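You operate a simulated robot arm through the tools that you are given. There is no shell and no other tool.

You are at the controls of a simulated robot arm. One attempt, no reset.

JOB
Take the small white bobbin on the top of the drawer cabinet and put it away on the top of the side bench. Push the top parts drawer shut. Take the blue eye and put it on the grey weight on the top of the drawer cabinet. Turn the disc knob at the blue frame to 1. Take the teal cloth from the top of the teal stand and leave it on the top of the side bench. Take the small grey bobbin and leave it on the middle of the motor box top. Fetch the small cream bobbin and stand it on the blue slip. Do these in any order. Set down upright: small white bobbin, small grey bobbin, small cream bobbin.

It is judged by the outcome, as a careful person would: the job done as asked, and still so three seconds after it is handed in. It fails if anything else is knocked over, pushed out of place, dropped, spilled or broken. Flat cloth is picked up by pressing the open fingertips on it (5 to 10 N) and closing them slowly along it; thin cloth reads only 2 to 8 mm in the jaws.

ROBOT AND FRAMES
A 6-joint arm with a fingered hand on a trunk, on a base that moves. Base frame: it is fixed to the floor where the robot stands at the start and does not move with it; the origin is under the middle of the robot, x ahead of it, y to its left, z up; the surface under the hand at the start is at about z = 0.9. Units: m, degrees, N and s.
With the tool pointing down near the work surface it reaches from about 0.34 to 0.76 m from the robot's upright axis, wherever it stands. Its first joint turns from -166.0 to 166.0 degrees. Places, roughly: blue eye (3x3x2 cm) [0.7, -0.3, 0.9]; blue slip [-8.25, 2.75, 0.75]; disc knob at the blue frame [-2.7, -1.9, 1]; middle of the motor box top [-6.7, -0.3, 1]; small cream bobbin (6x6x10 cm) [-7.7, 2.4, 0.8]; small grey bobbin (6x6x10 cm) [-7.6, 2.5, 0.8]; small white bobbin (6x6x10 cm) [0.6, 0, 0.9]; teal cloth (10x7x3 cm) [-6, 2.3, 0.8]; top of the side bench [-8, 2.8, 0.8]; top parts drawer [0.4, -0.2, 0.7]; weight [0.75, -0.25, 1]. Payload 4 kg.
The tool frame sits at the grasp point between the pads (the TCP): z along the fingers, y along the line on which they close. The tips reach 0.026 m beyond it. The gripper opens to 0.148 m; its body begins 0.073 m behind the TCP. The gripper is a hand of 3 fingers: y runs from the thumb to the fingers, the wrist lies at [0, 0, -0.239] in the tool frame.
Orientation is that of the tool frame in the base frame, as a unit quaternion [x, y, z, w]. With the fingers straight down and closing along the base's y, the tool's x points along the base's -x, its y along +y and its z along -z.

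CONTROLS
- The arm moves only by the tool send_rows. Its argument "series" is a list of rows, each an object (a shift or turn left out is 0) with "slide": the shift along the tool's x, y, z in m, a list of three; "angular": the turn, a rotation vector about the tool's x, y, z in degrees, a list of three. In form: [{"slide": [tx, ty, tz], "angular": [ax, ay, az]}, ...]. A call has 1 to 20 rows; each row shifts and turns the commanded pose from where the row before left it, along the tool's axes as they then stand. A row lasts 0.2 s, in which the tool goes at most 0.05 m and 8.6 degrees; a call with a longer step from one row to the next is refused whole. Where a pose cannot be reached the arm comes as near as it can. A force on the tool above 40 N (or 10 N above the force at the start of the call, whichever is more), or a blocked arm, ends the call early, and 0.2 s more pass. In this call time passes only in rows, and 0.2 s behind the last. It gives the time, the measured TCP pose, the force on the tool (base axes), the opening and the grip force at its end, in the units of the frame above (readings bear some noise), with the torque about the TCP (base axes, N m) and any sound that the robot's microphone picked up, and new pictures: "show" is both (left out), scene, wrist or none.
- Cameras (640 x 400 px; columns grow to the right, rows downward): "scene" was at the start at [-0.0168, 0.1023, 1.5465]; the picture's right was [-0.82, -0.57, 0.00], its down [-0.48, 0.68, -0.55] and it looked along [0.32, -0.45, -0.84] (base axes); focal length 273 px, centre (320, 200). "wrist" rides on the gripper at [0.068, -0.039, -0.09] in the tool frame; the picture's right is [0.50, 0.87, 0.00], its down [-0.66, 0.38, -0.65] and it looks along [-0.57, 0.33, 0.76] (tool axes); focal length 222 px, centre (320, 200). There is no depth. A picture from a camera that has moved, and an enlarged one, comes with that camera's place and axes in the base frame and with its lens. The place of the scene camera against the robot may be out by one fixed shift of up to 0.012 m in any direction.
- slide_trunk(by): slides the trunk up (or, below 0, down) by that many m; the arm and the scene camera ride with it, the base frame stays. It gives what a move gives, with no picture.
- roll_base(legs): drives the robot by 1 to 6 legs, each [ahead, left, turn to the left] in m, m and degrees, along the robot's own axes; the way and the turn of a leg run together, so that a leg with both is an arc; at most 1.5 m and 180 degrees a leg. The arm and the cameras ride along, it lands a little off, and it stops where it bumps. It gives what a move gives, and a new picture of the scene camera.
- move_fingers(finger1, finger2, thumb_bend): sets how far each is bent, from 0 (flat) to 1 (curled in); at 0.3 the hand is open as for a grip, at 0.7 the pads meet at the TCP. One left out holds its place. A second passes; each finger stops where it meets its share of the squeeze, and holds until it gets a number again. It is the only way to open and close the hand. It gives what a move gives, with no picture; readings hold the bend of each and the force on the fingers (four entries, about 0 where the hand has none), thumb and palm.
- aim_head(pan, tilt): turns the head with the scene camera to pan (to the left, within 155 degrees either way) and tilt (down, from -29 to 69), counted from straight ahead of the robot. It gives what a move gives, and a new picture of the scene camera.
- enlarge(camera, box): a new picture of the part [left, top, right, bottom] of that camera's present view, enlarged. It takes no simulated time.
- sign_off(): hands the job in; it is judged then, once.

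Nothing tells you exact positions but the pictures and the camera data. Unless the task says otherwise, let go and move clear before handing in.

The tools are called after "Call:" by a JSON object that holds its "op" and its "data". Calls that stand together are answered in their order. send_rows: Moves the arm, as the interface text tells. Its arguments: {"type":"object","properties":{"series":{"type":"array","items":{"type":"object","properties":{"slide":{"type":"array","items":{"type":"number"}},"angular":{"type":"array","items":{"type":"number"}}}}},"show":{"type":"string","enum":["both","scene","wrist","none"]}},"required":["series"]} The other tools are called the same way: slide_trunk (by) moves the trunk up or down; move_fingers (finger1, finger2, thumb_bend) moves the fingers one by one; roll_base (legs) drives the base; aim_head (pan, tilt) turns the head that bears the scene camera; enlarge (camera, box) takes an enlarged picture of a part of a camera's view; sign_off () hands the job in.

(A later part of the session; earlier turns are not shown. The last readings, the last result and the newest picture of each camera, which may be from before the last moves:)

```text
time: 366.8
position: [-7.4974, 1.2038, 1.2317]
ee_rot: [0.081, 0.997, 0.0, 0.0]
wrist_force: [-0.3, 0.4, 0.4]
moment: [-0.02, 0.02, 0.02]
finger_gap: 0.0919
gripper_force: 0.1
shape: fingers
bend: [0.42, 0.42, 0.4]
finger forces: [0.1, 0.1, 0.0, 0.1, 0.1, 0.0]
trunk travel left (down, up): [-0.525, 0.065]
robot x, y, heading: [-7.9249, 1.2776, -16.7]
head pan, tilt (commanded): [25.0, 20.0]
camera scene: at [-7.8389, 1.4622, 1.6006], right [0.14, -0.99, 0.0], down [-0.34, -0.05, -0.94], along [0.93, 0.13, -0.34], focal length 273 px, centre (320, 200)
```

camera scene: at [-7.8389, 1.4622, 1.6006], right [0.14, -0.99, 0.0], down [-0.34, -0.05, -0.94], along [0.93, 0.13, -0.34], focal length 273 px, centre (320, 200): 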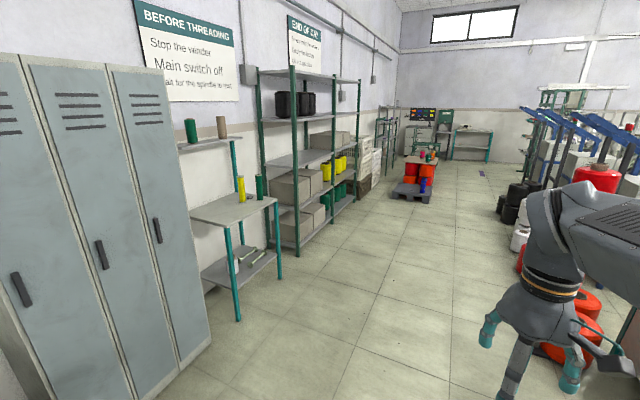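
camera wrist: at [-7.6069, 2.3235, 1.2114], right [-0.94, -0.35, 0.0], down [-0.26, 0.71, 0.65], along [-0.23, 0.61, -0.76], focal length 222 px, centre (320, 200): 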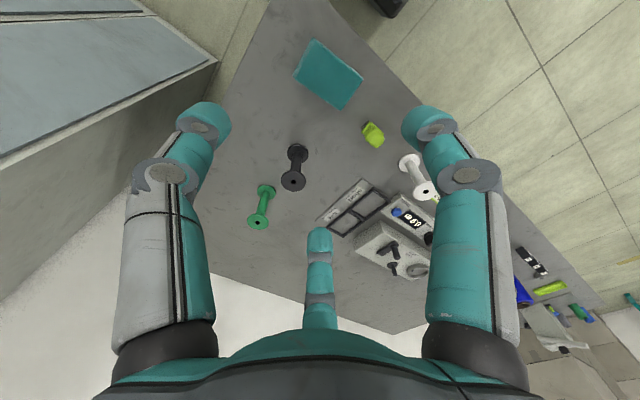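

The aisle is clear. I'll drive back along it in stages.

Call:
{"op": "roll_base", "data": {"legs": [[1.5, 0, -0.5], [1.5, 0, 0], [1.3, -0.05, 0]]}}

Call:
{"op": "aim_head", "data": {"pan": -15, "tilt": 25}}

```text
time: 387.3
position: [-3.4344, -0.1642, 1.2318]
ee_rot: [0.089, 0.996, 0.001, 0.0]
wrist_force: [-0.6, 0.2, -0.1]
moment: [0.01, -0.01, 0.01]
finger_gap: 0.0915
gripper_force: 0.0
shape: fingers
bend: [0.42, 0.42, 0.4]
finger forces: [0.0, 0.1, 0.0, 0.0, 0.0, 0.0]
trunk travel left (down, up): [-0.525, 0.065]
robot x, y, heading: [-3.8615, -0.08, -18.0]
head pan, tilt (commanded): [25.0, 20.0]
camera scene: at [-3.7703, 0.0994, 1.6007], right [0.12, -0.99, 0.0], down [-0.34, -0.04, -0.94], along [0.93, 0.11, -0.34], focal length 273 px, centre (320, 200)
```

scene: 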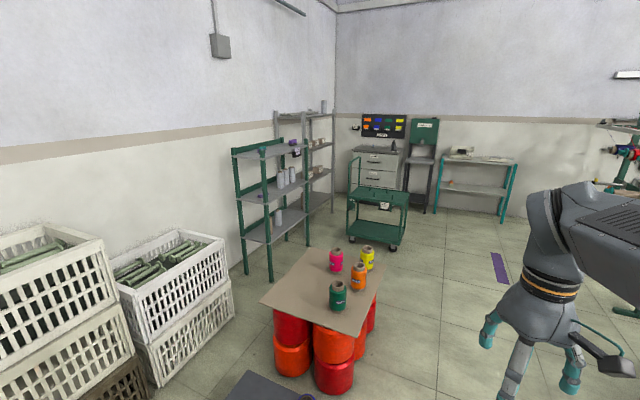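

```text
time: 388.4
position: [-3.4337, -0.1644, 1.2326]
ee_rot: [0.089, 0.996, 0.0, 0.0]
wrist_force: [0.0, -0.7, 0.3]
moment: [-0.01, 0.0, 0.02]
finger_gap: 0.0913
gripper_force: 0.0
shape: fingers
bend: [0.42, 0.42, 0.4]
finger forces: [0.0, 0.0, 0.1, 0.0, 0.0, 0.0]
trunk travel left (down, up): [-0.525, 0.065]
robot x, y, heading: [-3.8574, -0.0828, -17.8]
head pan, tilt (commanded): [-15.0, 25.0]
camera scene: at [-3.7856, 0.038, 1.5926], right [-0.55, -0.84, 0.0], down [-0.35, 0.23, -0.91], along [0.76, -0.49, -0.42], focal length 273 px, centre (320, 200)
```

scene: 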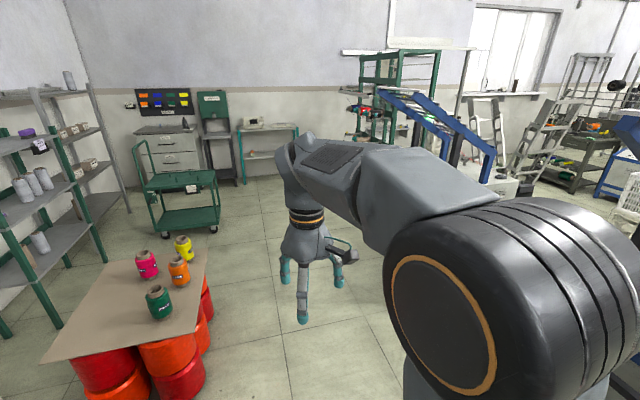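

The corridor past the stack is clear. I'll continue forward to just beyond machine 1.

Call:
{"op": "roll_base", "data": {"legs": [[1.2, -0.02, 0.5], [1.1, -0.03, 0]]}}

Call:
{"op": "aim_head", "data": {"pan": -110, "tilt": 25}}

```text
time: 399.8
position: [-1.251, -0.9244, 1.2301]
ee_rot: [0.085, 0.996, 0.0, 0.0]
wrist_force: [0.1, 0.0, -0.2]
moment: [-0.01, -0.02, 0.01]
finger_gap: 0.0916
gripper_force: 0.0
shape: fingers
bend: [0.42, 0.42, 0.4]
finger forces: [0.0, 0.1, 0.0, 0.0, 0.1, 0.0]
trunk travel left (down, up): [-0.525, 0.065]
robot x, y, heading: [-1.6775, -0.8434, -17.5]
head pan, tilt (commanded): [-15.0, 25.0]
camera scene: at [-1.6042, -0.7246, 1.5926], right [-0.54, -0.84, 0.0], down [-0.36, 0.23, -0.91], along [0.76, -0.49, -0.42], focal length 273 px, centre (320, 200)
```

scene: 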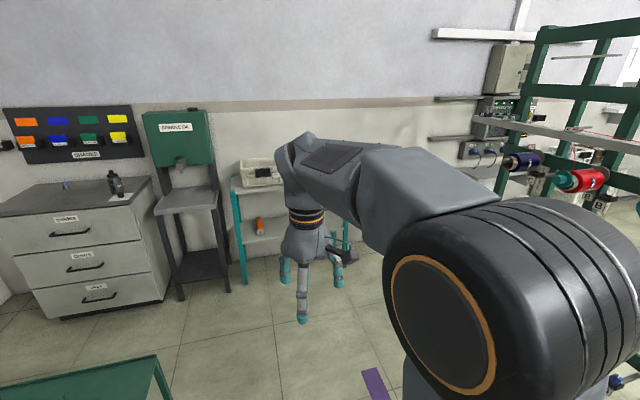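

```text
time: 401.5
position: [-1.2511, -0.9245, 1.2309]
ee_rot: [0.084, 0.996, 0.0, 0.0]
wrist_force: [-0.4, 0.4, 0.4]
moment: [0.02, 0.0, 0.03]
finger_gap: 0.0916
gripper_force: 0.0
shape: fingers
bend: [0.42, 0.42, 0.4]
finger forces: [0.0, 0.1, 0.1, 0.0, 0.0, 0.0]
trunk travel left (down, up): [-0.525, 0.065]
robot x, y, heading: [-1.6778, -0.8447, -17.7]
head pan, tilt (commanded): [-110.0, 25.0]
camera scene: at [-1.7381, -0.7478, 1.5926], right [-0.79, 0.61, 0.0], down [0.26, 0.33, -0.91], along [-0.55, -0.72, -0.42], focal length 273 px, centre (320, 200)
```

scene: 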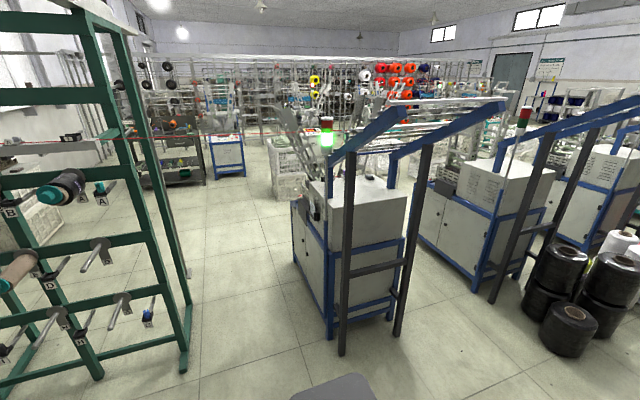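

A red yarn seems to run from the green rack to machine 1, across the gap I need. I'll zoom in to see it and the knob.

Call:
{"op": "enlarge", "data": {"camera": "scene", "box": [230, 80, 430, 220]}}

Call:
{"op": "enlarge", "data": {"camera": "scene", "box": [0, 90, 340, 230]}}

```text
2.86 times, centred on (330, 150) of scene
camera zoom: at [-1.7381, -0.7478, 1.5926], right [-0.79, 0.61, 0.0], down [0.26, 0.33, -0.91], along [-0.55, -0.72, -0.42], focal length 780 px, centre (291, 343)
```

zoom: 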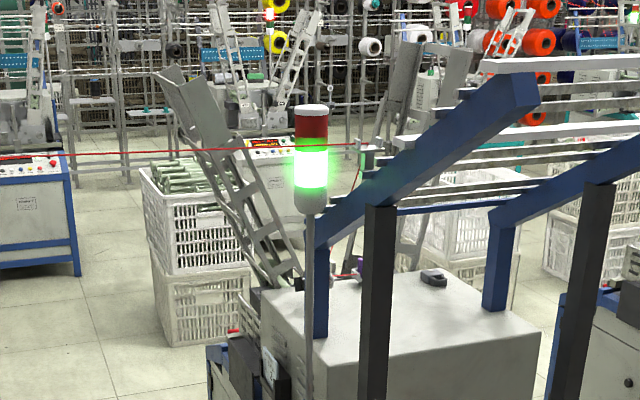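

```text
1.88 times, centred on (170, 160) of scene
camera zoom: at [-1.7381, -0.7478, 1.5926], right [-0.79, 0.61, 0.0], down [0.26, 0.33, -0.91], along [-0.55, -0.72, -0.42], focal length 514 px, centre (602, 275)
```

zoom: 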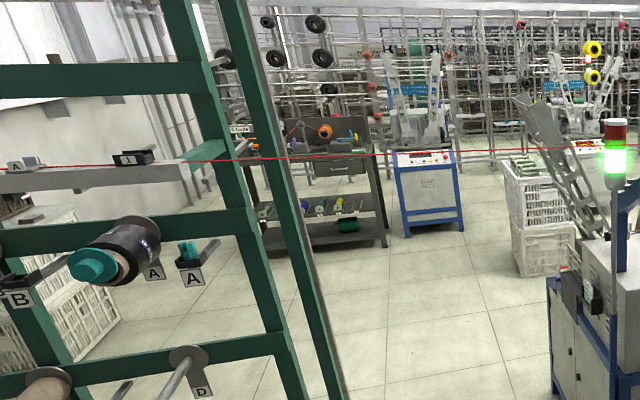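

The yarn crosses at z about 1.30–1.36 directly above the knob approach, so I must work below it. I'll move to where I can see the knob's face.

Call:
{"op": "roll_base", "data": {"legs": [[0.55, -0.25, 0]]}}

Call:
{"op": "aim_head", "data": {"pan": -130, "tilt": 20}}

Call:
{"op": "enlarge", "data": {"camera": "scene", "box": [240, 100, 480, 260]}}

```text
time: 404.9
position: [-0.7988, -1.3249, 1.2307]
ee_rot: [0.084, 0.996, 0.0, 0.0]
wrist_force: [-1.0, -0.8, 0.0]
moment: [0.0, -0.02, 0.0]
finger_gap: 0.0916
gripper_force: 0.1
shape: fingers
bend: [0.42, 0.42, 0.4]
finger forces: [0.0, 0.1, 0.0, 0.0, 0.0, 0.1]
trunk travel left (down, up): [-0.525, 0.065]
robot x, y, heading: [-1.2217, -1.2487, -17.6]
head pan, tilt (commanded): [-110.0, 25.0]
camera scene: at [-1.2863, -1.1506, 1.5927], right [-0.79, 0.61, 0.0], down [0.26, 0.34, -0.91], along [-0.55, -0.72, -0.42], focal length 273 px, centre (320, 200)
```

scene: 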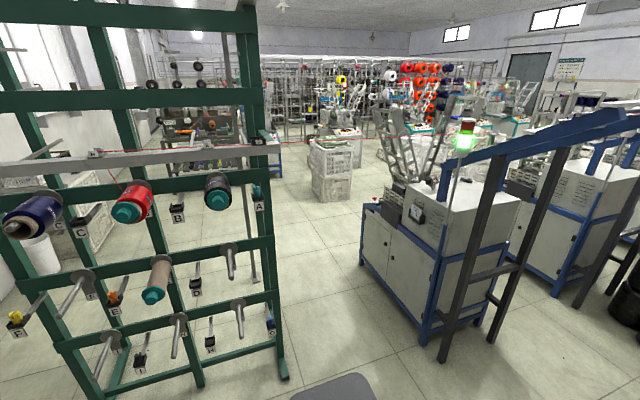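

```text
time: 405.7
position: [-0.7999, -1.3265, 1.2304]
ee_rot: [0.084, 0.996, 0.0, 0.0]
wrist_force: [-0.6, 0.2, -0.2]
moment: [0.06, -0.01, -0.03]
finger_gap: 0.0916
gripper_force: 0.1
shape: fingers
bend: [0.42, 0.42, 0.4]
finger forces: [0.1, 0.0, 0.1, 0.1, 0.0, 0.0]
trunk travel left (down, up): [-0.525, 0.065]
robot x, y, heading: [-1.2253, -1.2474, -17.5]
head pan, tilt (commanded): [-130.0, 20.0]
camera scene: at [-1.3089, -1.1275, 1.6007], right [-0.54, 0.84, 0.0], down [0.29, 0.18, -0.94], along [-0.79, -0.51, -0.34], focal length 273 px, centre (320, 200)
```

scene: 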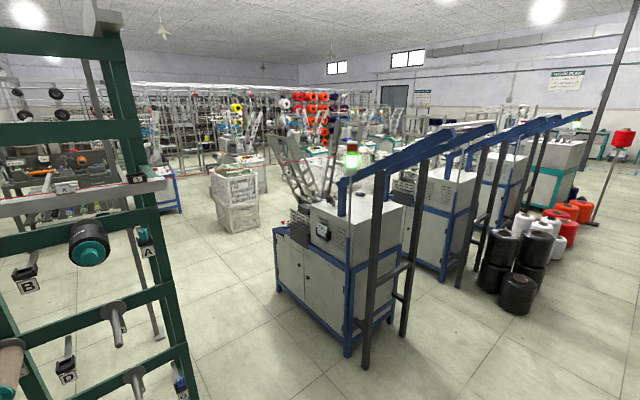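

```text
2.50 times, centred on (360, 180) of scene
camera zoom: at [-1.3089, -1.1275, 1.6007], right [-0.54, 0.84, 0.0], down [0.29, 0.18, -0.94], along [-0.79, -0.51, -0.34], focal length 682 px, centre (220, 250)
```

zoom: 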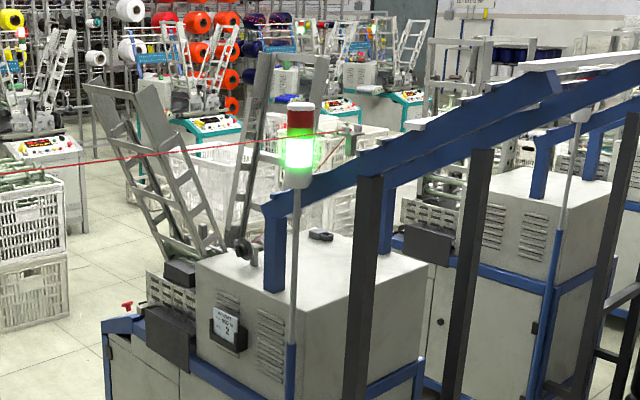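

Call:
{"op": "enlarge", "data": {"camera": "scene", "box": [300, 205, 350, 245]}}

Call:
{"op": "enlarge", "data": {"camera": "scene", "box": [270, 140, 420, 240]}}

```text
10.00 times, centred on (325, 225) of scene
camera zoom: at [-1.3089, -1.1275, 1.6007], right [-0.54, 0.84, 0.0], down [0.29, 0.18, -0.94], along [-0.79, -0.51, -0.34], focal length 2730 px, centre (270, -50)
```

zoom: 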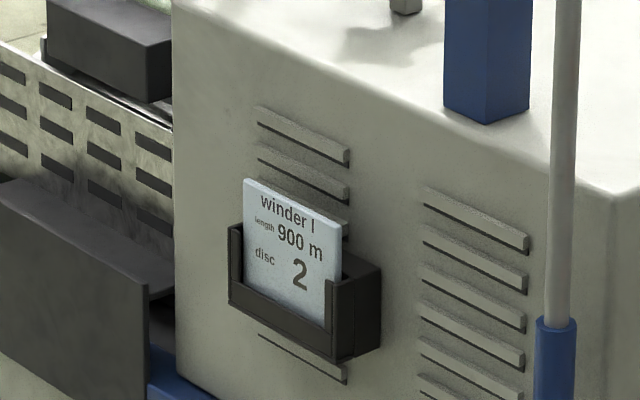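

```text
4.00 times, centred on (345, 190) of scene
camera zoom: at [-1.3089, -1.1275, 1.6007], right [-0.54, 0.84, 0.0], down [0.29, 0.18, -0.94], along [-0.79, -0.51, -0.34], focal length 1092 px, centre (220, 240)
```

zoom: 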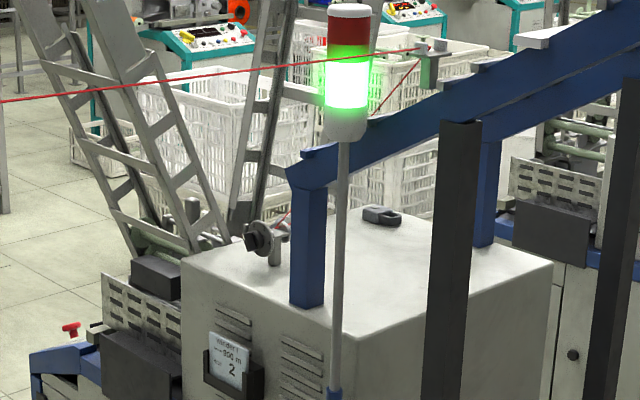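

The "disc knob" is the tension disc standing on top of machine 1's box, with the yarn running down to it. I'll zoom right in on it.

Call:
{"op": "enlarge", "data": {"camera": "scene", "box": [315, 180, 365, 212]}}

Call:
{"op": "aim_head", "data": {"pan": -145, "tilt": 10}}

```text
12.50 times, centred on (340, 196) of scene
camera zoom: at [-1.3089, -1.1275, 1.6007], right [-0.54, 0.84, 0.0], down [0.29, 0.18, -0.94], along [-0.79, -0.51, -0.34], focal length 3412 px, centre (70, 250)
```

zoom: 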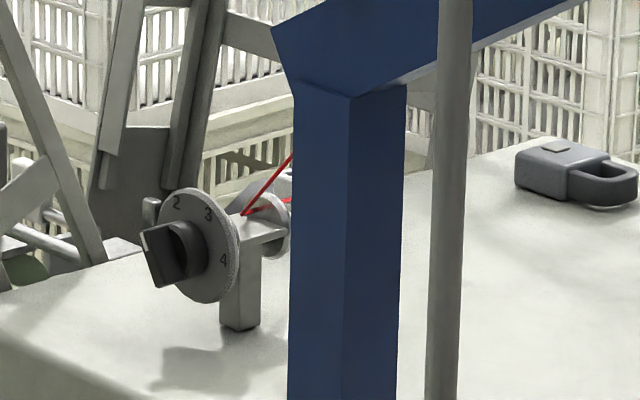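

```text
time: 406.5
position: [-0.7995, -1.3255, 1.2316]
ee_rot: [0.084, 0.996, -0.001, 0.001]
wrist_force: [0.3, -0.6, 0.2]
moment: [0.01, 0.02, 0.01]
finger_gap: 0.0916
gripper_force: 0.0
shape: fingers
bend: [0.42, 0.42, 0.4]
finger forces: [0.0, 0.0, 0.0, 0.0, 0.0, 0.0]
trunk travel left (down, up): [-0.525, 0.065]
robot x, y, heading: [-1.2248, -1.2513, -17.6]
head pan, tilt (commanded): [-145.0, 10.0]
camera scene: at [-1.319, -1.1054, 1.617], right [-0.3, 0.95, 0.0], down [0.17, 0.05, -0.98], along [-0.94, -0.3, -0.17], focal length 273 px, centre (320, 200)
```

scene: 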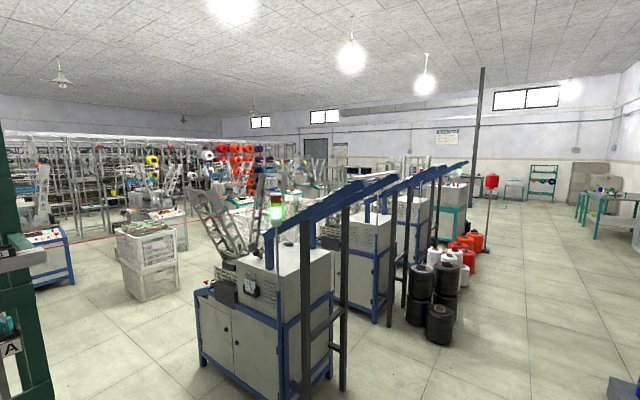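

The knob is a numbered dial (2, 3 and 4 visible) facing back toward the start end, about [-2.70, -1.93, 1.01], with the yarn just above. I'll back up, lower the trunk so the arm stays under the yarn, and turn toward it.

Call:
{"op": "roll_base", "data": {"legs": [[-0.55, 0.05, 0]]}}

Call:
{"op": "slide_trunk", "data": {"by": -0.25}}

Call:
{"op": "roll_base", "data": {"legs": [[0, 0, -127.5]]}}

Call:
{"op": "aim_head", "data": {"pan": 5, "tilt": 15}}

```text
time: 409.6
position: [-1.3085, -1.1131, 1.2314]
ee_rot: [0.085, 0.996, 0.0, 0.0]
wrist_force: [0.5, -0.4, 0.4]
moment: [0.02, 0.02, 0.02]
finger_gap: 0.0914
gripper_force: 0.1
shape: fingers
bend: [0.42, 0.42, 0.4]
finger forces: [0.0, 0.0, 0.0, 0.1, 0.0, 0.0]
trunk travel left (down, up): [-0.525, 0.065]
robot x, y, heading: [-1.7346, -1.0368, -17.7]
head pan, tilt (commanded): [-145.0, 10.0]
camera scene: at [-1.8277, -0.892, 1.617], right [-0.3, 0.95, 0.0], down [0.17, 0.05, -0.98], along [-0.94, -0.29, -0.17], focal length 273 px, centre (320, 200)
```

scene: 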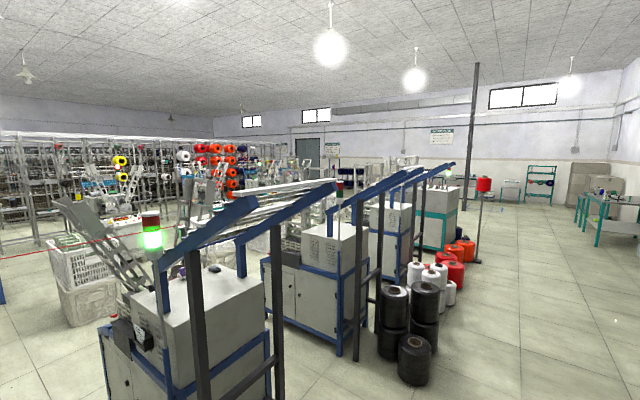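

```text
time: 412.2
position: [-1.3069, -1.1143, 0.9811]
ee_rot: [0.085, 0.996, 0.0, 0.001]
wrist_force: [0.2, 0.2, 0.2]
moment: [-0.01, 0.01, 0.0]
finger_gap: 0.0918
gripper_force: 0.1
shape: fingers
bend: [0.42, 0.42, 0.4]
finger forces: [0.1, 0.1, 0.1, 0.1, 0.0, 0.1]
trunk travel left (down, up): [-0.275, 0.315]
robot x, y, heading: [-1.7372, -1.0343, -17.9]
head pan, tilt (commanded): [-145.0, 10.0]
```

```text
time: 417.9
position: [-2.0586, -1.3202, 0.9803]
ee_rot: [0.934, 0.358, 0.0, 0.0]
wrist_force: [-0.7, -0.3, 0.1]
moment: [0.01, 0.01, -0.01]
finger_gap: 0.0917
gripper_force: 0.1
shape: fingers
bend: [0.42, 0.42, 0.4]
finger forces: [0.0, 0.0, 0.0, 0.1, 0.1, 0.0]
trunk travel left (down, up): [-0.275, 0.315]
robot x, y, heading: [-1.7336, -1.0353, -146.0]
head pan, tilt (commanded): [-145.0, 10.0]
camera scene: at [-1.5572, -1.0492, 1.367], right [0.93, -0.36, 0.0], down [-0.06, -0.16, -0.98], along [0.35, 0.92, -0.17], focal length 273 px, centre (320, 200)
```

scene: 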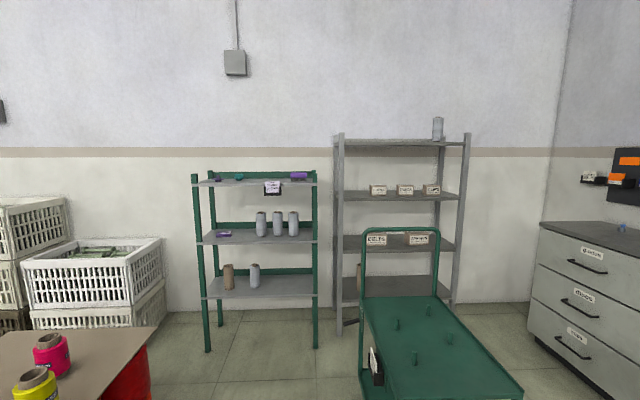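

```text
time: 420.3
position: [-2.0584, -1.3211, 0.9806]
ee_rot: [0.934, 0.358, 0.0, 0.0]
wrist_force: [-0.4, 0.0, -0.2]
moment: [0.0, 0.03, -0.01]
finger_gap: 0.0914
gripper_force: 0.0
shape: fingers
bend: [0.42, 0.42, 0.4]
finger forces: [0.0, 0.0, 0.1, 0.1, 0.0, 0.0]
trunk travel left (down, up): [-0.275, 0.315]
robot x, y, heading: [-1.7348, -1.0323, -146.0]
head pan, tilt (commanded): [5.0, 15.0]
camera scene: at [-1.6628, -1.195, 1.3589], right [-0.63, 0.78, 0.0], down [0.2, 0.16, -0.97], along [-0.75, -0.61, -0.26], focal length 273 px, centre (320, 200)
```

scene: 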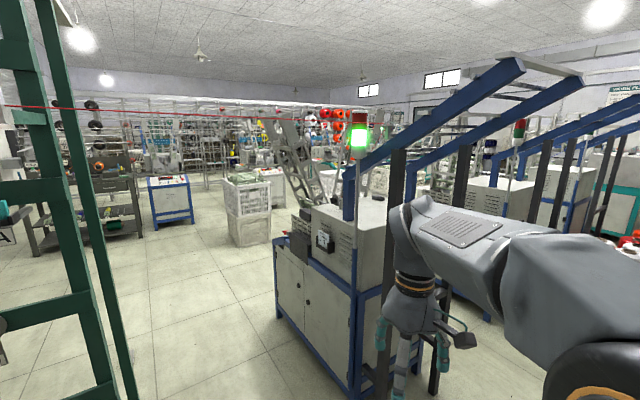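

Call:
{"op": "enlarge", "data": {"camera": "scene", "box": [300, 170, 390, 226]}}

Call:
{"op": "enlarge", "data": {"camera": "scene", "box": [0, 70, 400, 320]}}

```text
7.11 times, centred on (345, 198) of scene
camera zoom: at [-1.6628, -1.195, 1.3589], right [-0.63, 0.78, 0.0], down [0.2, 0.16, -0.97], along [-0.75, -0.61, -0.26], focal length 1941 px, centre (142, 214)
```

zoom: 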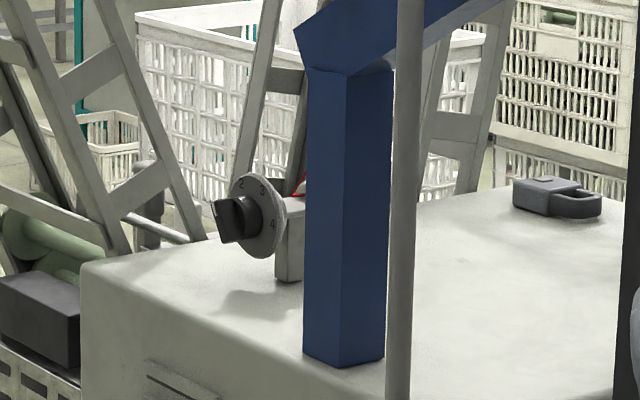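

```text
1.60 times, centred on (200, 195) of scene
camera zoom: at [-1.6628, -1.195, 1.3589], right [-0.63, 0.78, 0.0], down [0.2, 0.16, -0.97], along [-0.75, -0.61, -0.26], focal length 437 px, centre (512, 208)
```

zoom: 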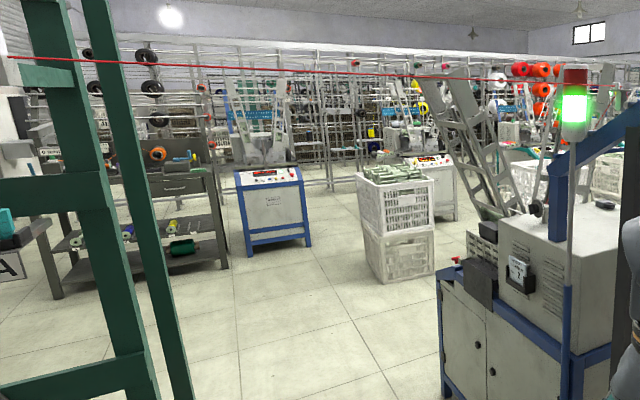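

The yarn actually runs at about b = 0.33 m in front of the knob, z about 1.38, so arm and hand can work under it. I'll turn square to the machine row (heading -107°), which keeps the mast away from the yarn.

Call:
{"op": "roll_base", "data": {"legs": [[0, 0, 38.7]]}}

Call:
{"op": "aim_head", "data": {"pan": 20, "tilt": 45}}

Call:
{"op": "aim_head", "data": {"pan": -40, "tilt": 35}}

```text
time: 422.5
position: [-1.8067, -1.4605, 0.9812]
ee_rot: [0.761, 0.649, 0.0, -0.001]
wrist_force: [-0.7, -0.1, -0.4]
moment: [0.0, 0.01, 0.04]
finger_gap: 0.0915
gripper_force: 0.0
shape: fingers
bend: [0.42, 0.42, 0.4]
finger forces: [0.0, 0.0, 0.1, 0.1, 0.0, 0.1]
trunk travel left (down, up): [-0.275, 0.315]
robot x, y, heading: [-1.7392, -1.0372, -106.7]
head pan, tilt (commanded): [5.0, 15.0]
camera scene: at [-1.578, -1.117, 1.3589], right [-0.98, 0.21, 0.0], down [0.05, 0.25, -0.97], along [-0.2, -0.95, -0.26], focal length 273 px, centre (320, 200)
```

scene: 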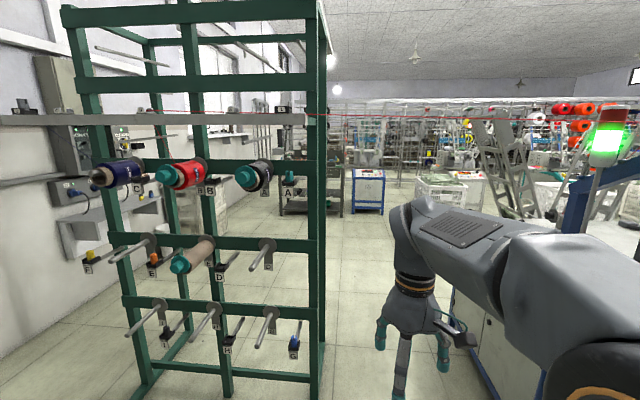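

```text
time: 423.5
position: [-1.8057, -1.461, 0.9808]
ee_rot: [0.76, 0.649, -0.001, 0.0]
wrist_force: [-0.3, -0.6, 0.1]
moment: [-0.02, -0.01, 0.0]
finger_gap: 0.0917
gripper_force: 0.0
shape: fingers
bend: [0.42, 0.42, 0.4]
finger forces: [0.1, 0.0, 0.1, 0.0, 0.0, 0.1]
trunk travel left (down, up): [-0.275, 0.315]
robot x, y, heading: [-1.7356, -1.0335, -106.8]
head pan, tilt (commanded): [20.0, 45.0]
camera scene: at [-1.5543, -1.1068, 1.3121], right [-1.0, -0.05, 0.0], down [-0.04, 0.71, -0.71], along [0.04, -0.71, -0.71], focal length 273 px, centre (320, 200)
```

scene: 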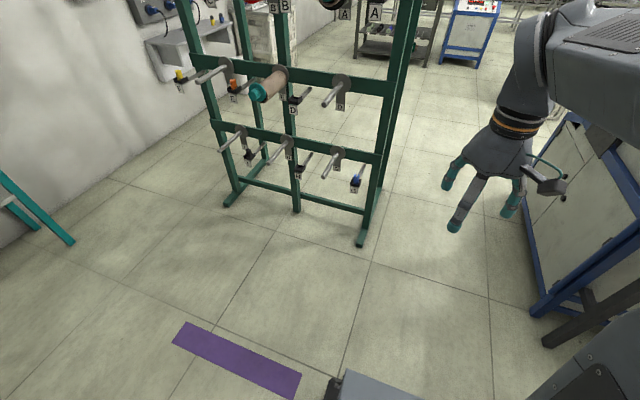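

```text
time: 424.8
position: [-1.806, -1.4615, 0.9802]
ee_rot: [0.761, 0.649, -0.001, 0.0]
wrist_force: [0.3, 0.5, 0.5]
moment: [0.02, 0.01, -0.02]
finger_gap: 0.0912
gripper_force: 0.0
shape: fingers
bend: [0.42, 0.42, 0.4]
finger forces: [0.0, 0.0, 0.0, 0.0, 0.1, 0.0]
trunk travel left (down, up): [-0.275, 0.315]
robot x, y, heading: [-1.7345, -1.0348, -106.7]
head pan, tilt (commanded): [-40.0, 35.0]
camera scene: at [-1.6325, -1.0738, 1.3269], right [-0.55, 0.84, 0.0], down [0.48, 0.31, -0.82], along [-0.69, -0.45, -0.57], focal length 273 px, centre (320, 200)
```

scene: 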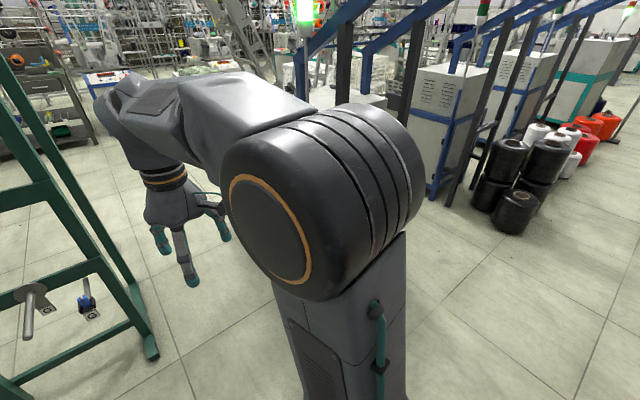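

The free space between rack and machine is as I estimated. I'll orient the hand horizontally (pointing along the machine row toward the knob) here in open space first.

Call:
{"op": "send_rows", "data": {"series": [{"angular": [8.12, 1.175, 0]}, {"angular": [8.12, 1.175, 0]}, {"angular": [8.12, 1.175, 0]}, {"angular": [8.12, 1.175, 0]}, {"angular": [8.12, 1.175, 0]}, {"angular": [8.12, 1.175, 0]}, {"angular": [8.12, 1.175, 0]}, {"angular": [8.12, 1.175, 0]}, {"angular": [8.12, 1.175, 0]}, {"angular": [8.12, 1.175, 0]}, {"angular": [7.87, 1.14, 0]}], "show": "both"}}

```text
time: 427.2
position: [-1.8058, -1.4623, 0.9818]
ee_rot: [-0.538, -0.459, 0.377, 0.598]
wrist_force: [-0.1, 0.5, 0.2]
moment: [-0.03, 0.01, 0.0]
finger_gap: 0.0914
gripper_force: 0.0
shape: fingers
bend: [0.42, 0.42, 0.4]
finger forces: [0.0, 0.0, 0.0, 0.0, 0.0, 0.0]
trunk travel left (down, up): [-0.275, 0.315]
robot x, y, heading: [-1.7352, -1.0386, -106.7]
head pan, tilt (commanded): [-40.0, 35.0]
camera scene: at [-1.6325, -1.0736, 1.3269], right [-0.55, 0.84, 0.0], down [0.48, 0.31, -0.82], along [-0.69, -0.45, -0.57], focal length 273 px, centre (320, 200)
camera wrist: at [-1.7002, -1.4305, 1.0291], right [0.18, 0.59, -0.78], down [0.45, -0.76, -0.47], along [-0.88, -0.27, -0.4], focal length 222 px, centre (320, 200)
```

scene: 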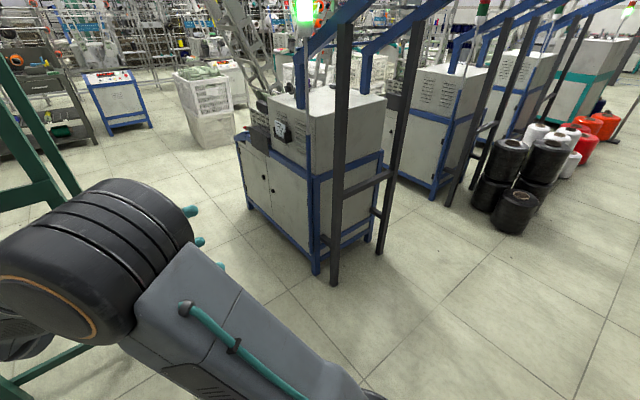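
wrist: 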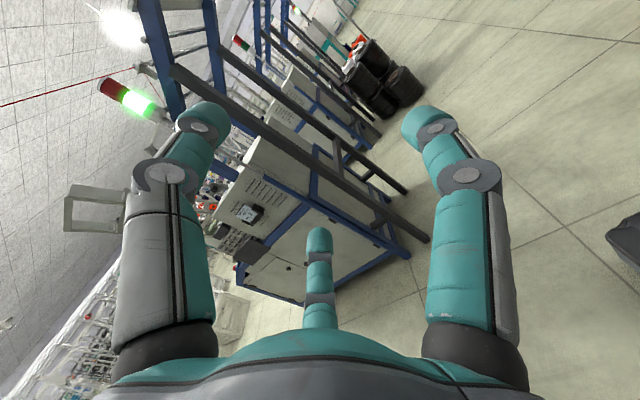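

The hand is horizontal now, and the scene camera has a clear view of machine 1. I'll zoom in on the dial.

Call:
{"op": "enlarge", "data": {"camera": "scene", "box": [230, 70, 330, 140]}}

Call:
{"op": "enlarge", "data": {"camera": "scene", "box": [250, 85, 282, 105]}}

```text
5.71 times, centred on (280, 105) of scene
camera zoom: at [-1.6325, -1.0736, 1.3269], right [-0.55, 0.84, 0.0], down [0.48, 0.31, -0.82], along [-0.69, -0.45, -0.57], focal length 1560 px, centre (549, 743)
```

zoom: 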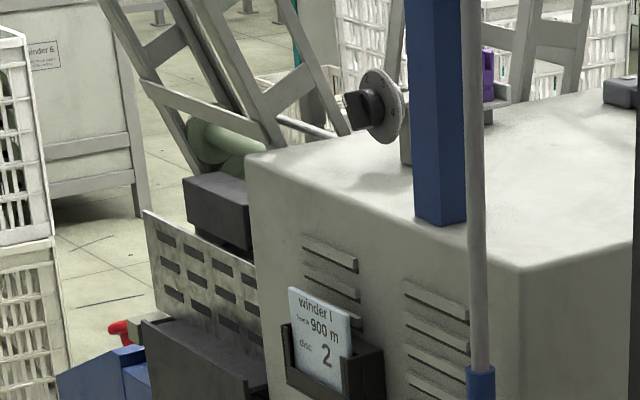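

```text
16.00 times, centred on (266, 95) of scene
camera zoom: at [-1.6325, -1.0736, 1.3269], right [-0.55, 0.84, 0.0], down [0.48, 0.31, -0.82], along [-0.69, -0.45, -0.57], focal length 4368 px, centre (1184, 1880)
```

zoom: 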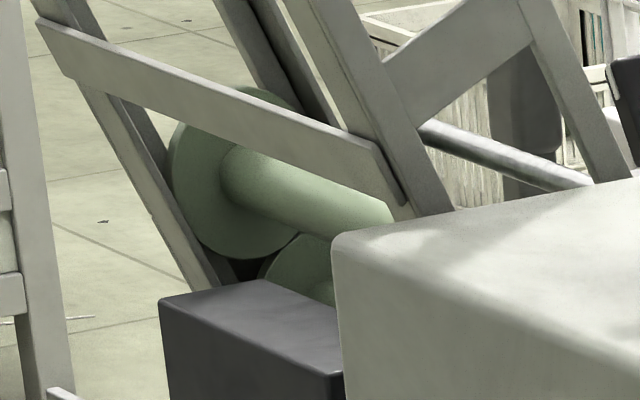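

The dial is at about [-2.70, -1.94, 1.01], facing back toward the start end. I'll extend the hand alongside before driving in.

Call:
{"op": "send_rows", "data": {"series": [{"slide": [-0.0144, -0.0056, 0.046]}, {"slide": [-0.0144, -0.0056, 0.046]}, {"slide": [-0.0144, -0.0056, 0.046]}, {"slide": [-0.0144, -0.0056, 0.046]}, {"slide": [-0.0144, -0.0056, 0.046]}, {"slide": [-0.0144, -0.0056, 0.046]}, {"slide": [-0.0144, -0.0056, 0.046]}, {"slide": [-0.0144, -0.0056, 0.046]}], "show": "both"}}

```text
time: 429.0
position: [-2.1953, -1.467, 1.0096]
ee_rot: [-0.537, -0.459, 0.378, 0.599]
wrist_force: [-0.5, -0.3, -0.7]
moment: [0.02, -0.02, -0.05]
finger_gap: 0.0917
gripper_force: 0.0
shape: fingers
bend: [0.42, 0.42, 0.4]
finger forces: [0.0, 0.1, 0.1, 0.0, 0.1, 0.1]
trunk travel left (down, up): [-0.275, 0.315]
robot x, y, heading: [-1.7328, -1.0362, -106.8]
head pan, tilt (commanded): [-40.0, 35.0]
camera scene: at [-1.6321, -1.0738, 1.3268], right [-0.55, 0.84, 0.0], down [0.48, 0.31, -0.82], along [-0.69, -0.45, -0.57], focal length 273 px, centre (320, 200)
camera wrist: at [-2.0887, -1.4363, 1.0581], right [0.18, 0.59, -0.79], down [0.45, -0.76, -0.47], along [-0.88, -0.27, -0.4], focal length 222 px, centre (320, 200)
```

scene: 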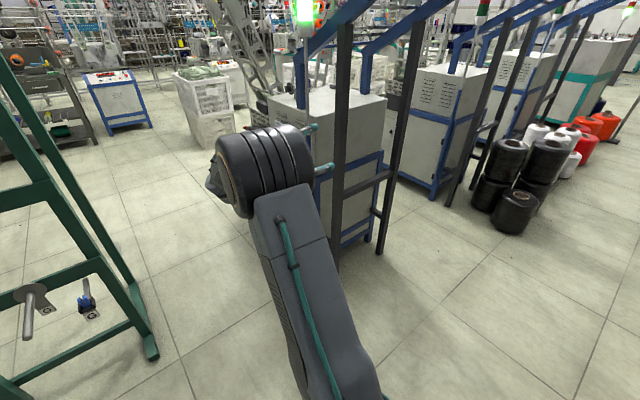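
wrist: 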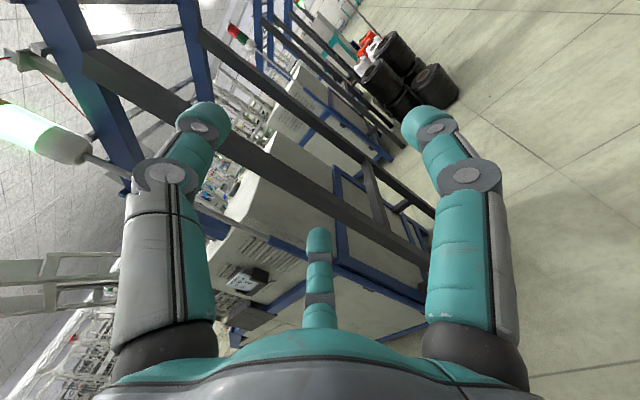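

The hand and arm are all below z 1.2, well under the yarn. I'll drive toward the machine row in two steps.

Call:
{"op": "roll_base", "data": {"legs": [[0.3, -0.04, -0.4]]}}

Call:
{"op": "roll_base", "data": {"legs": [[0.24, -0.03, 0]]}}

Call:
{"op": "send_rows", "data": {"series": [{"slide": [0, 0, 0.001]}], "show": "wrist"}}

```text
time: 431.1
position: [-2.3246, -1.7406, 1.0103]
ee_rot: [-0.539, -0.457, 0.374, 0.6]
wrist_force: [0.5, 0.1, -0.4]
moment: [0.0, 0.03, -0.02]
finger_gap: 0.0918
gripper_force: 0.0
shape: fingers
bend: [0.42, 0.42, 0.4]
finger forces: [0.1, 0.0, 0.0, 0.1, 0.0, 0.0]
trunk travel left (down, up): [-0.275, 0.315]
robot x, y, heading: [-1.8638, -1.3109, -107.5]
head pan, tilt (commanded): [-40.0, 35.0]
camera scene: at [-1.7597, -1.3518, 1.3269], right [-0.54, 0.84, 0.0], down [0.48, 0.31, -0.82], along [-0.69, -0.44, -0.57], focal length 273 px, centre (320, 200)
```

scene: 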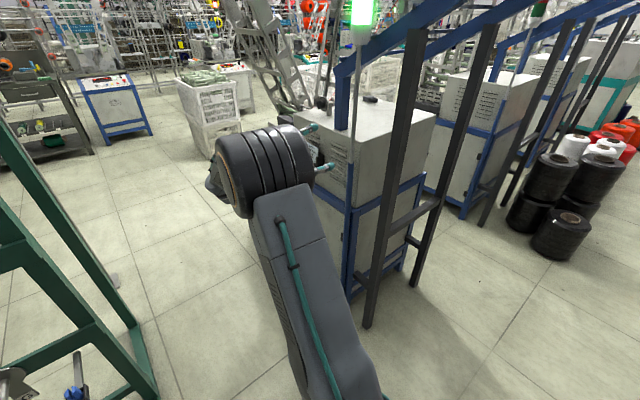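

```text
time: 432.8
position: [-2.4271, -1.9631, 1.0091]
ee_rot: [-0.539, -0.456, 0.374, 0.601]
wrist_force: [-0.2, 0.6, -0.5]
moment: [0.0, 0.03, 0.02]
finger_gap: 0.0917
gripper_force: 0.2
shape: fingers
bend: [0.42, 0.42, 0.4]
finger forces: [0.0, 0.1, 0.0, 0.0, 0.0, 0.0]
trunk travel left (down, up): [-0.275, 0.315]
robot x, y, heading: [-1.9589, -1.5346, -107.2]
head pan, tilt (commanded): [-40.0, 35.0]
camera scene: at [-1.8608, -1.5739, 1.3269], right [-0.54, 0.84, 0.0], down [0.48, 0.31, -0.82], along [-0.69, -0.44, -0.57], focal length 273 px, centre (320, 200)
```

scene: 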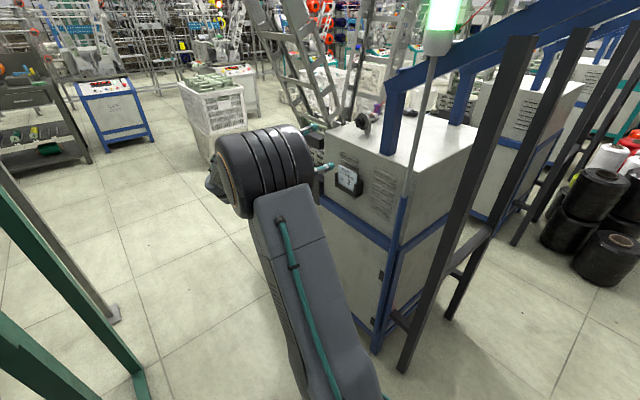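

```text
time: 433.2
position: [-2.4277, -1.9622, 1.0091]
ee_rot: [-0.539, -0.456, 0.374, 0.601]
wrist_force: [-1.1, 0.2, 0.3]
moment: [-0.01, 0.0, 0.0]
finger_gap: 0.0916
gripper_force: 0.0
shape: fingers
bend: [0.42, 0.42, 0.4]
finger forces: [0.0, 0.1, 0.1, 0.1, 0.1, 0.1]
trunk travel left (down, up): [-0.275, 0.315]
robot x, y, heading: [-1.9605, -1.5333, -107.3]
head pan, tilt (commanded): [-40.0, 35.0]
camera wrist: at [-2.3212, -1.9317, 1.0577], right [0.19, 0.59, -0.78], down [0.44, -0.77, -0.47], along [-0.88, -0.26, -0.4], focal length 222 px, centre (320, 200)
```

wrist: 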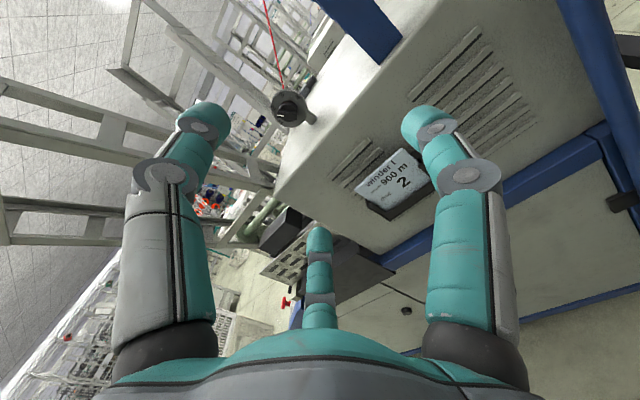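

The wrist camera now sees the dial. I'll zoom in.

Call:
{"op": "enlarge", "data": {"camera": "wrist", "box": [258, 85, 322, 125]}}

Call:
{"op": "enlarge", "data": {"camera": "scene", "box": [330, 95, 400, 140]}}

```text
10.00 times, centred on (290, 105) of wrist
camera zoom: at [-2.3212, -1.9317, 1.0577], right [0.19, 0.59, -0.78], down [0.44, -0.77, -0.47], along [-0.88, -0.26, -0.4], focal length 2221 px, centre (620, 1150)
```

zoom: 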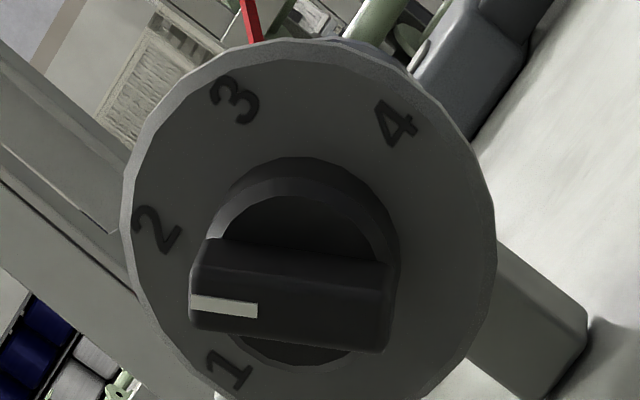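

```text
8.89 times, centred on (365, 118) of scene
camera zoom: at [-1.8609, -1.5741, 1.3269], right [-0.54, 0.84, 0.0], down [0.48, 0.31, -0.82], along [-0.69, -0.44, -0.57], focal length 2427 px, centre (-80, 933)
```

zoom: 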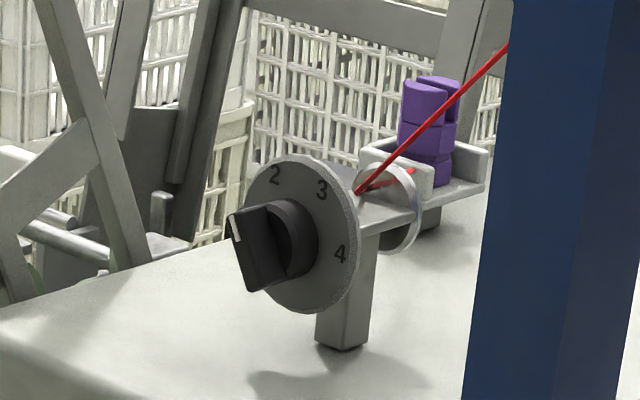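

The dial reads clearly: numbers 1 (left), 2, 3, 4, with the white pointer now at 2. It needs a 60° anticlockwise turn to reach 1. I'll check the clearance to the nearby ladder frames first.

Call:
{"op": "enlarge", "data": {"camera": "scene", "box": [220, 20, 440, 220]}}

Call:
{"op": "enlarge", "data": {"camera": "wrist", "box": [100, 20, 420, 220]}}

```text
2.00 times, centred on (330, 120) of scene
camera zoom: at [-1.8609, -1.5741, 1.3269], right [-0.54, 0.84, 0.0], down [0.48, 0.31, -0.82], along [-0.69, -0.44, -0.57], focal length 546 px, centre (300, 360)
```

zoom: 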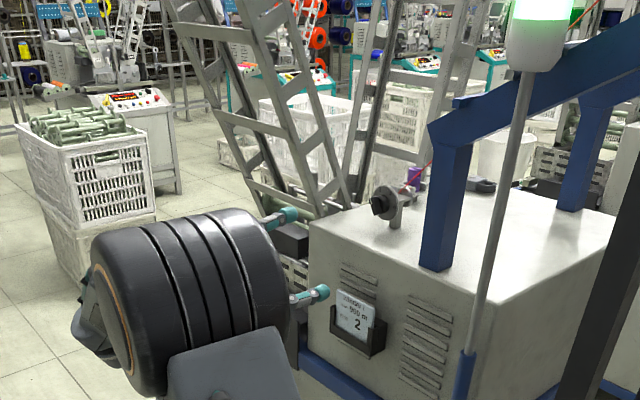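

```text
2.00 times, centred on (260, 120) of wrist
camera zoom: at [-2.3212, -1.9317, 1.0577], right [0.19, 0.59, -0.78], down [0.44, -0.77, -0.47], along [-0.88, -0.26, -0.4], focal length 444 px, centre (440, 360)
```

zoom: 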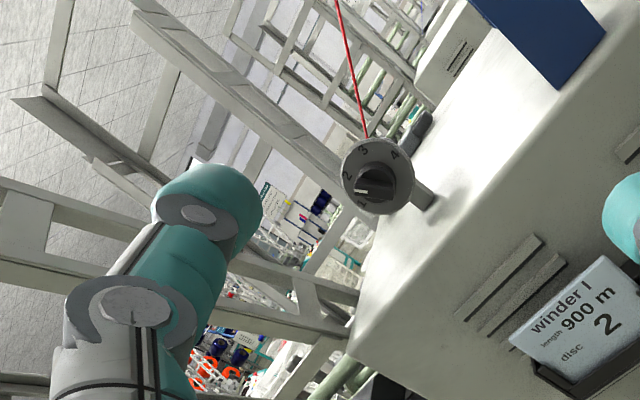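

The ladder frame lies on the far side, but its depth relative to the thumb is unclear. I'll make a small move and use the parallax.

Call:
{"op": "send_rows", "data": {"series": [{"slide": [-0.02, -0.012, 0]}, {"slide": [-0.01, -0.006, 0.01]}], "show": "none"}}

Call:
{"op": "enlarge", "data": {"camera": "wrist", "box": [100, 20, 420, 220]}}

```text
time: 433.8
position: [-2.447, -1.9901, 1.0223]
ee_rot: [-0.539, -0.457, 0.374, 0.6]
wrist_force: [0.9, 0.4, 0.4]
moment: [0.0, 0.01, 0.0]
finger_gap: 0.0914
gripper_force: 0.1
shape: fingers
bend: [0.42, 0.42, 0.4]
finger forces: [0.1, 0.1, 0.0, 0.0, 0.0, 0.0]
trunk travel left (down, up): [-0.275, 0.315]
robot x, y, heading: [-1.962, -1.5346, -107.4]
head pan, tilt (commanded): [-40.0, 35.0]
```

```text
2.00 times, centred on (260, 120) of wrist
camera zoom: at [-2.3407, -1.9597, 1.0709], right [0.19, 0.59, -0.78], down [0.44, -0.77, -0.47], along [-0.88, -0.26, -0.4], focal length 444 px, centre (440, 360)
```

zoom: 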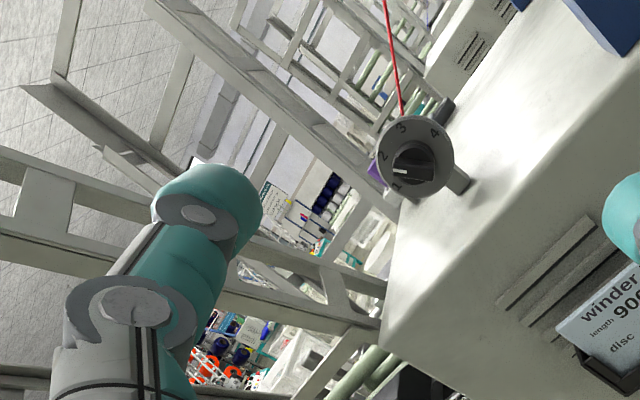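

The ladder moves less than the dial with parallax, so it is farther away than the dial. I'll get a precise fix on the dial from here.

Call:
{"op": "enlarge", "data": {"camera": "wrist", "box": [276, 78, 340, 118]}}

```text
10.00 times, centred on (308, 98) of wrist
camera zoom: at [-2.3407, -1.9597, 1.0709], right [0.19, 0.59, -0.78], down [0.44, -0.77, -0.47], along [-0.88, -0.26, -0.4], focal length 2221 px, centre (440, 1220)
```

zoom: 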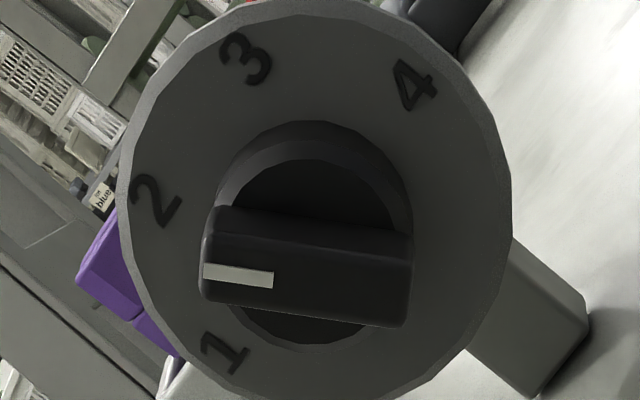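

Dial centre: about [-2.701, -1.940, 1.0235], pointer at 121° (number 2), and 1 at 180°. I'll half-close the fingers, roll 7° to match the bar, and approach on its axis.

Call:
{"op": "move_fingers", "data": {"finger1": 0.55, "finger2": 0.55, "thumb_bend": 0.55}}

Call:
{"op": "send_rows", "data": {"series": [{"angular": [0, 0, 7]}, {"slide": [-0.0271, -0.0013, 0.01]}, {"slide": [0, 0, 0.04]}, {"slide": [0, 0, 0.04]}, {"slide": [0, 0, 0.03]}], "show": "both"}}

Call:
{"op": "enlarge", "data": {"camera": "wrist", "box": [240, 80, 400, 180]}}

```text
time: 434.8
position: [-2.4475, -1.989, 1.0219]
ee_rot: [-0.54, -0.456, 0.374, 0.6]
wrist_force: [-0.2, -0.4, -0.3]
moment: [0.04, 0.0, 0.01]
finger_gap: 0.0462
gripper_force: 0.1
shape: fingers
bend: [0.55, 0.55, 0.55]
finger forces: [0.0, 0.1, 0.0, 0.0, 0.0, 0.1]
trunk travel left (down, up): [-0.275, 0.315]
robot x, y, heading: [-1.9585, -1.5357, -107.4]
head pan, tilt (commanded): [-40.0, 35.0]
```

```text
time: 436.0
position: [-2.5692, -1.9785, 1.0232]
ee_rot: [-0.567, -0.423, 0.41, 0.576]
wrist_force: [0.5, -0.4, -1.0]
moment: [0.01, 0.01, 0.02]
finger_gap: 0.0462
gripper_force: 0.1
shape: fingers
bend: [0.55, 0.55, 0.55]
finger forces: [0.0, 0.0, 0.0, 0.0, 0.0, 0.1]
trunk travel left (down, up): [-0.275, 0.315]
robot x, y, heading: [-1.9617, -1.5351, -107.2]
head pan, tilt (commanded): [-40.0, 35.0]
camera scene: at [-1.8607, -1.5742, 1.3269], right [-0.54, 0.84, 0.0], down [0.48, 0.31, -0.82], along [-0.69, -0.44, -0.57], focal length 273 px, centre (320, 200)
camera wrist: at [-2.4615, -1.9436, 1.064], right [0.16, 0.5, -0.85], down [0.43, -0.81, -0.39], along [-0.89, -0.3, -0.34], focal length 222 px, centre (320, 200)
```

scene: 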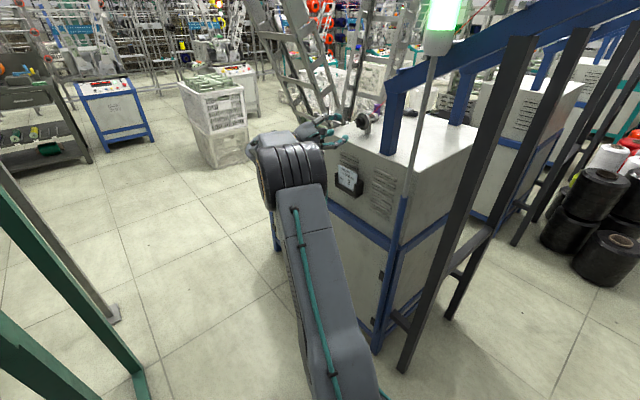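
wrist: 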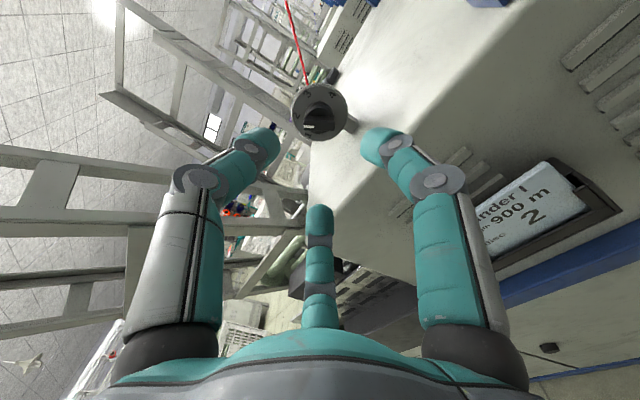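

```text
4.00 times, centred on (320, 130) of wrist
camera zoom: at [-2.4615, -1.9436, 1.064], right [0.16, 0.5, -0.85], down [0.43, -0.81, -0.39], along [-0.89, -0.3, -0.34], focal length 888 px, centre (320, 480)
```

zoom: 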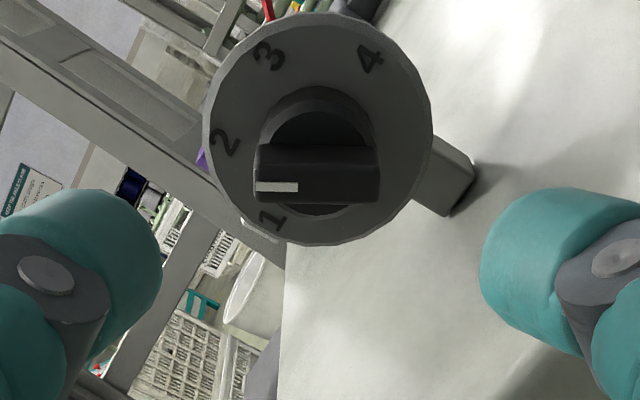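

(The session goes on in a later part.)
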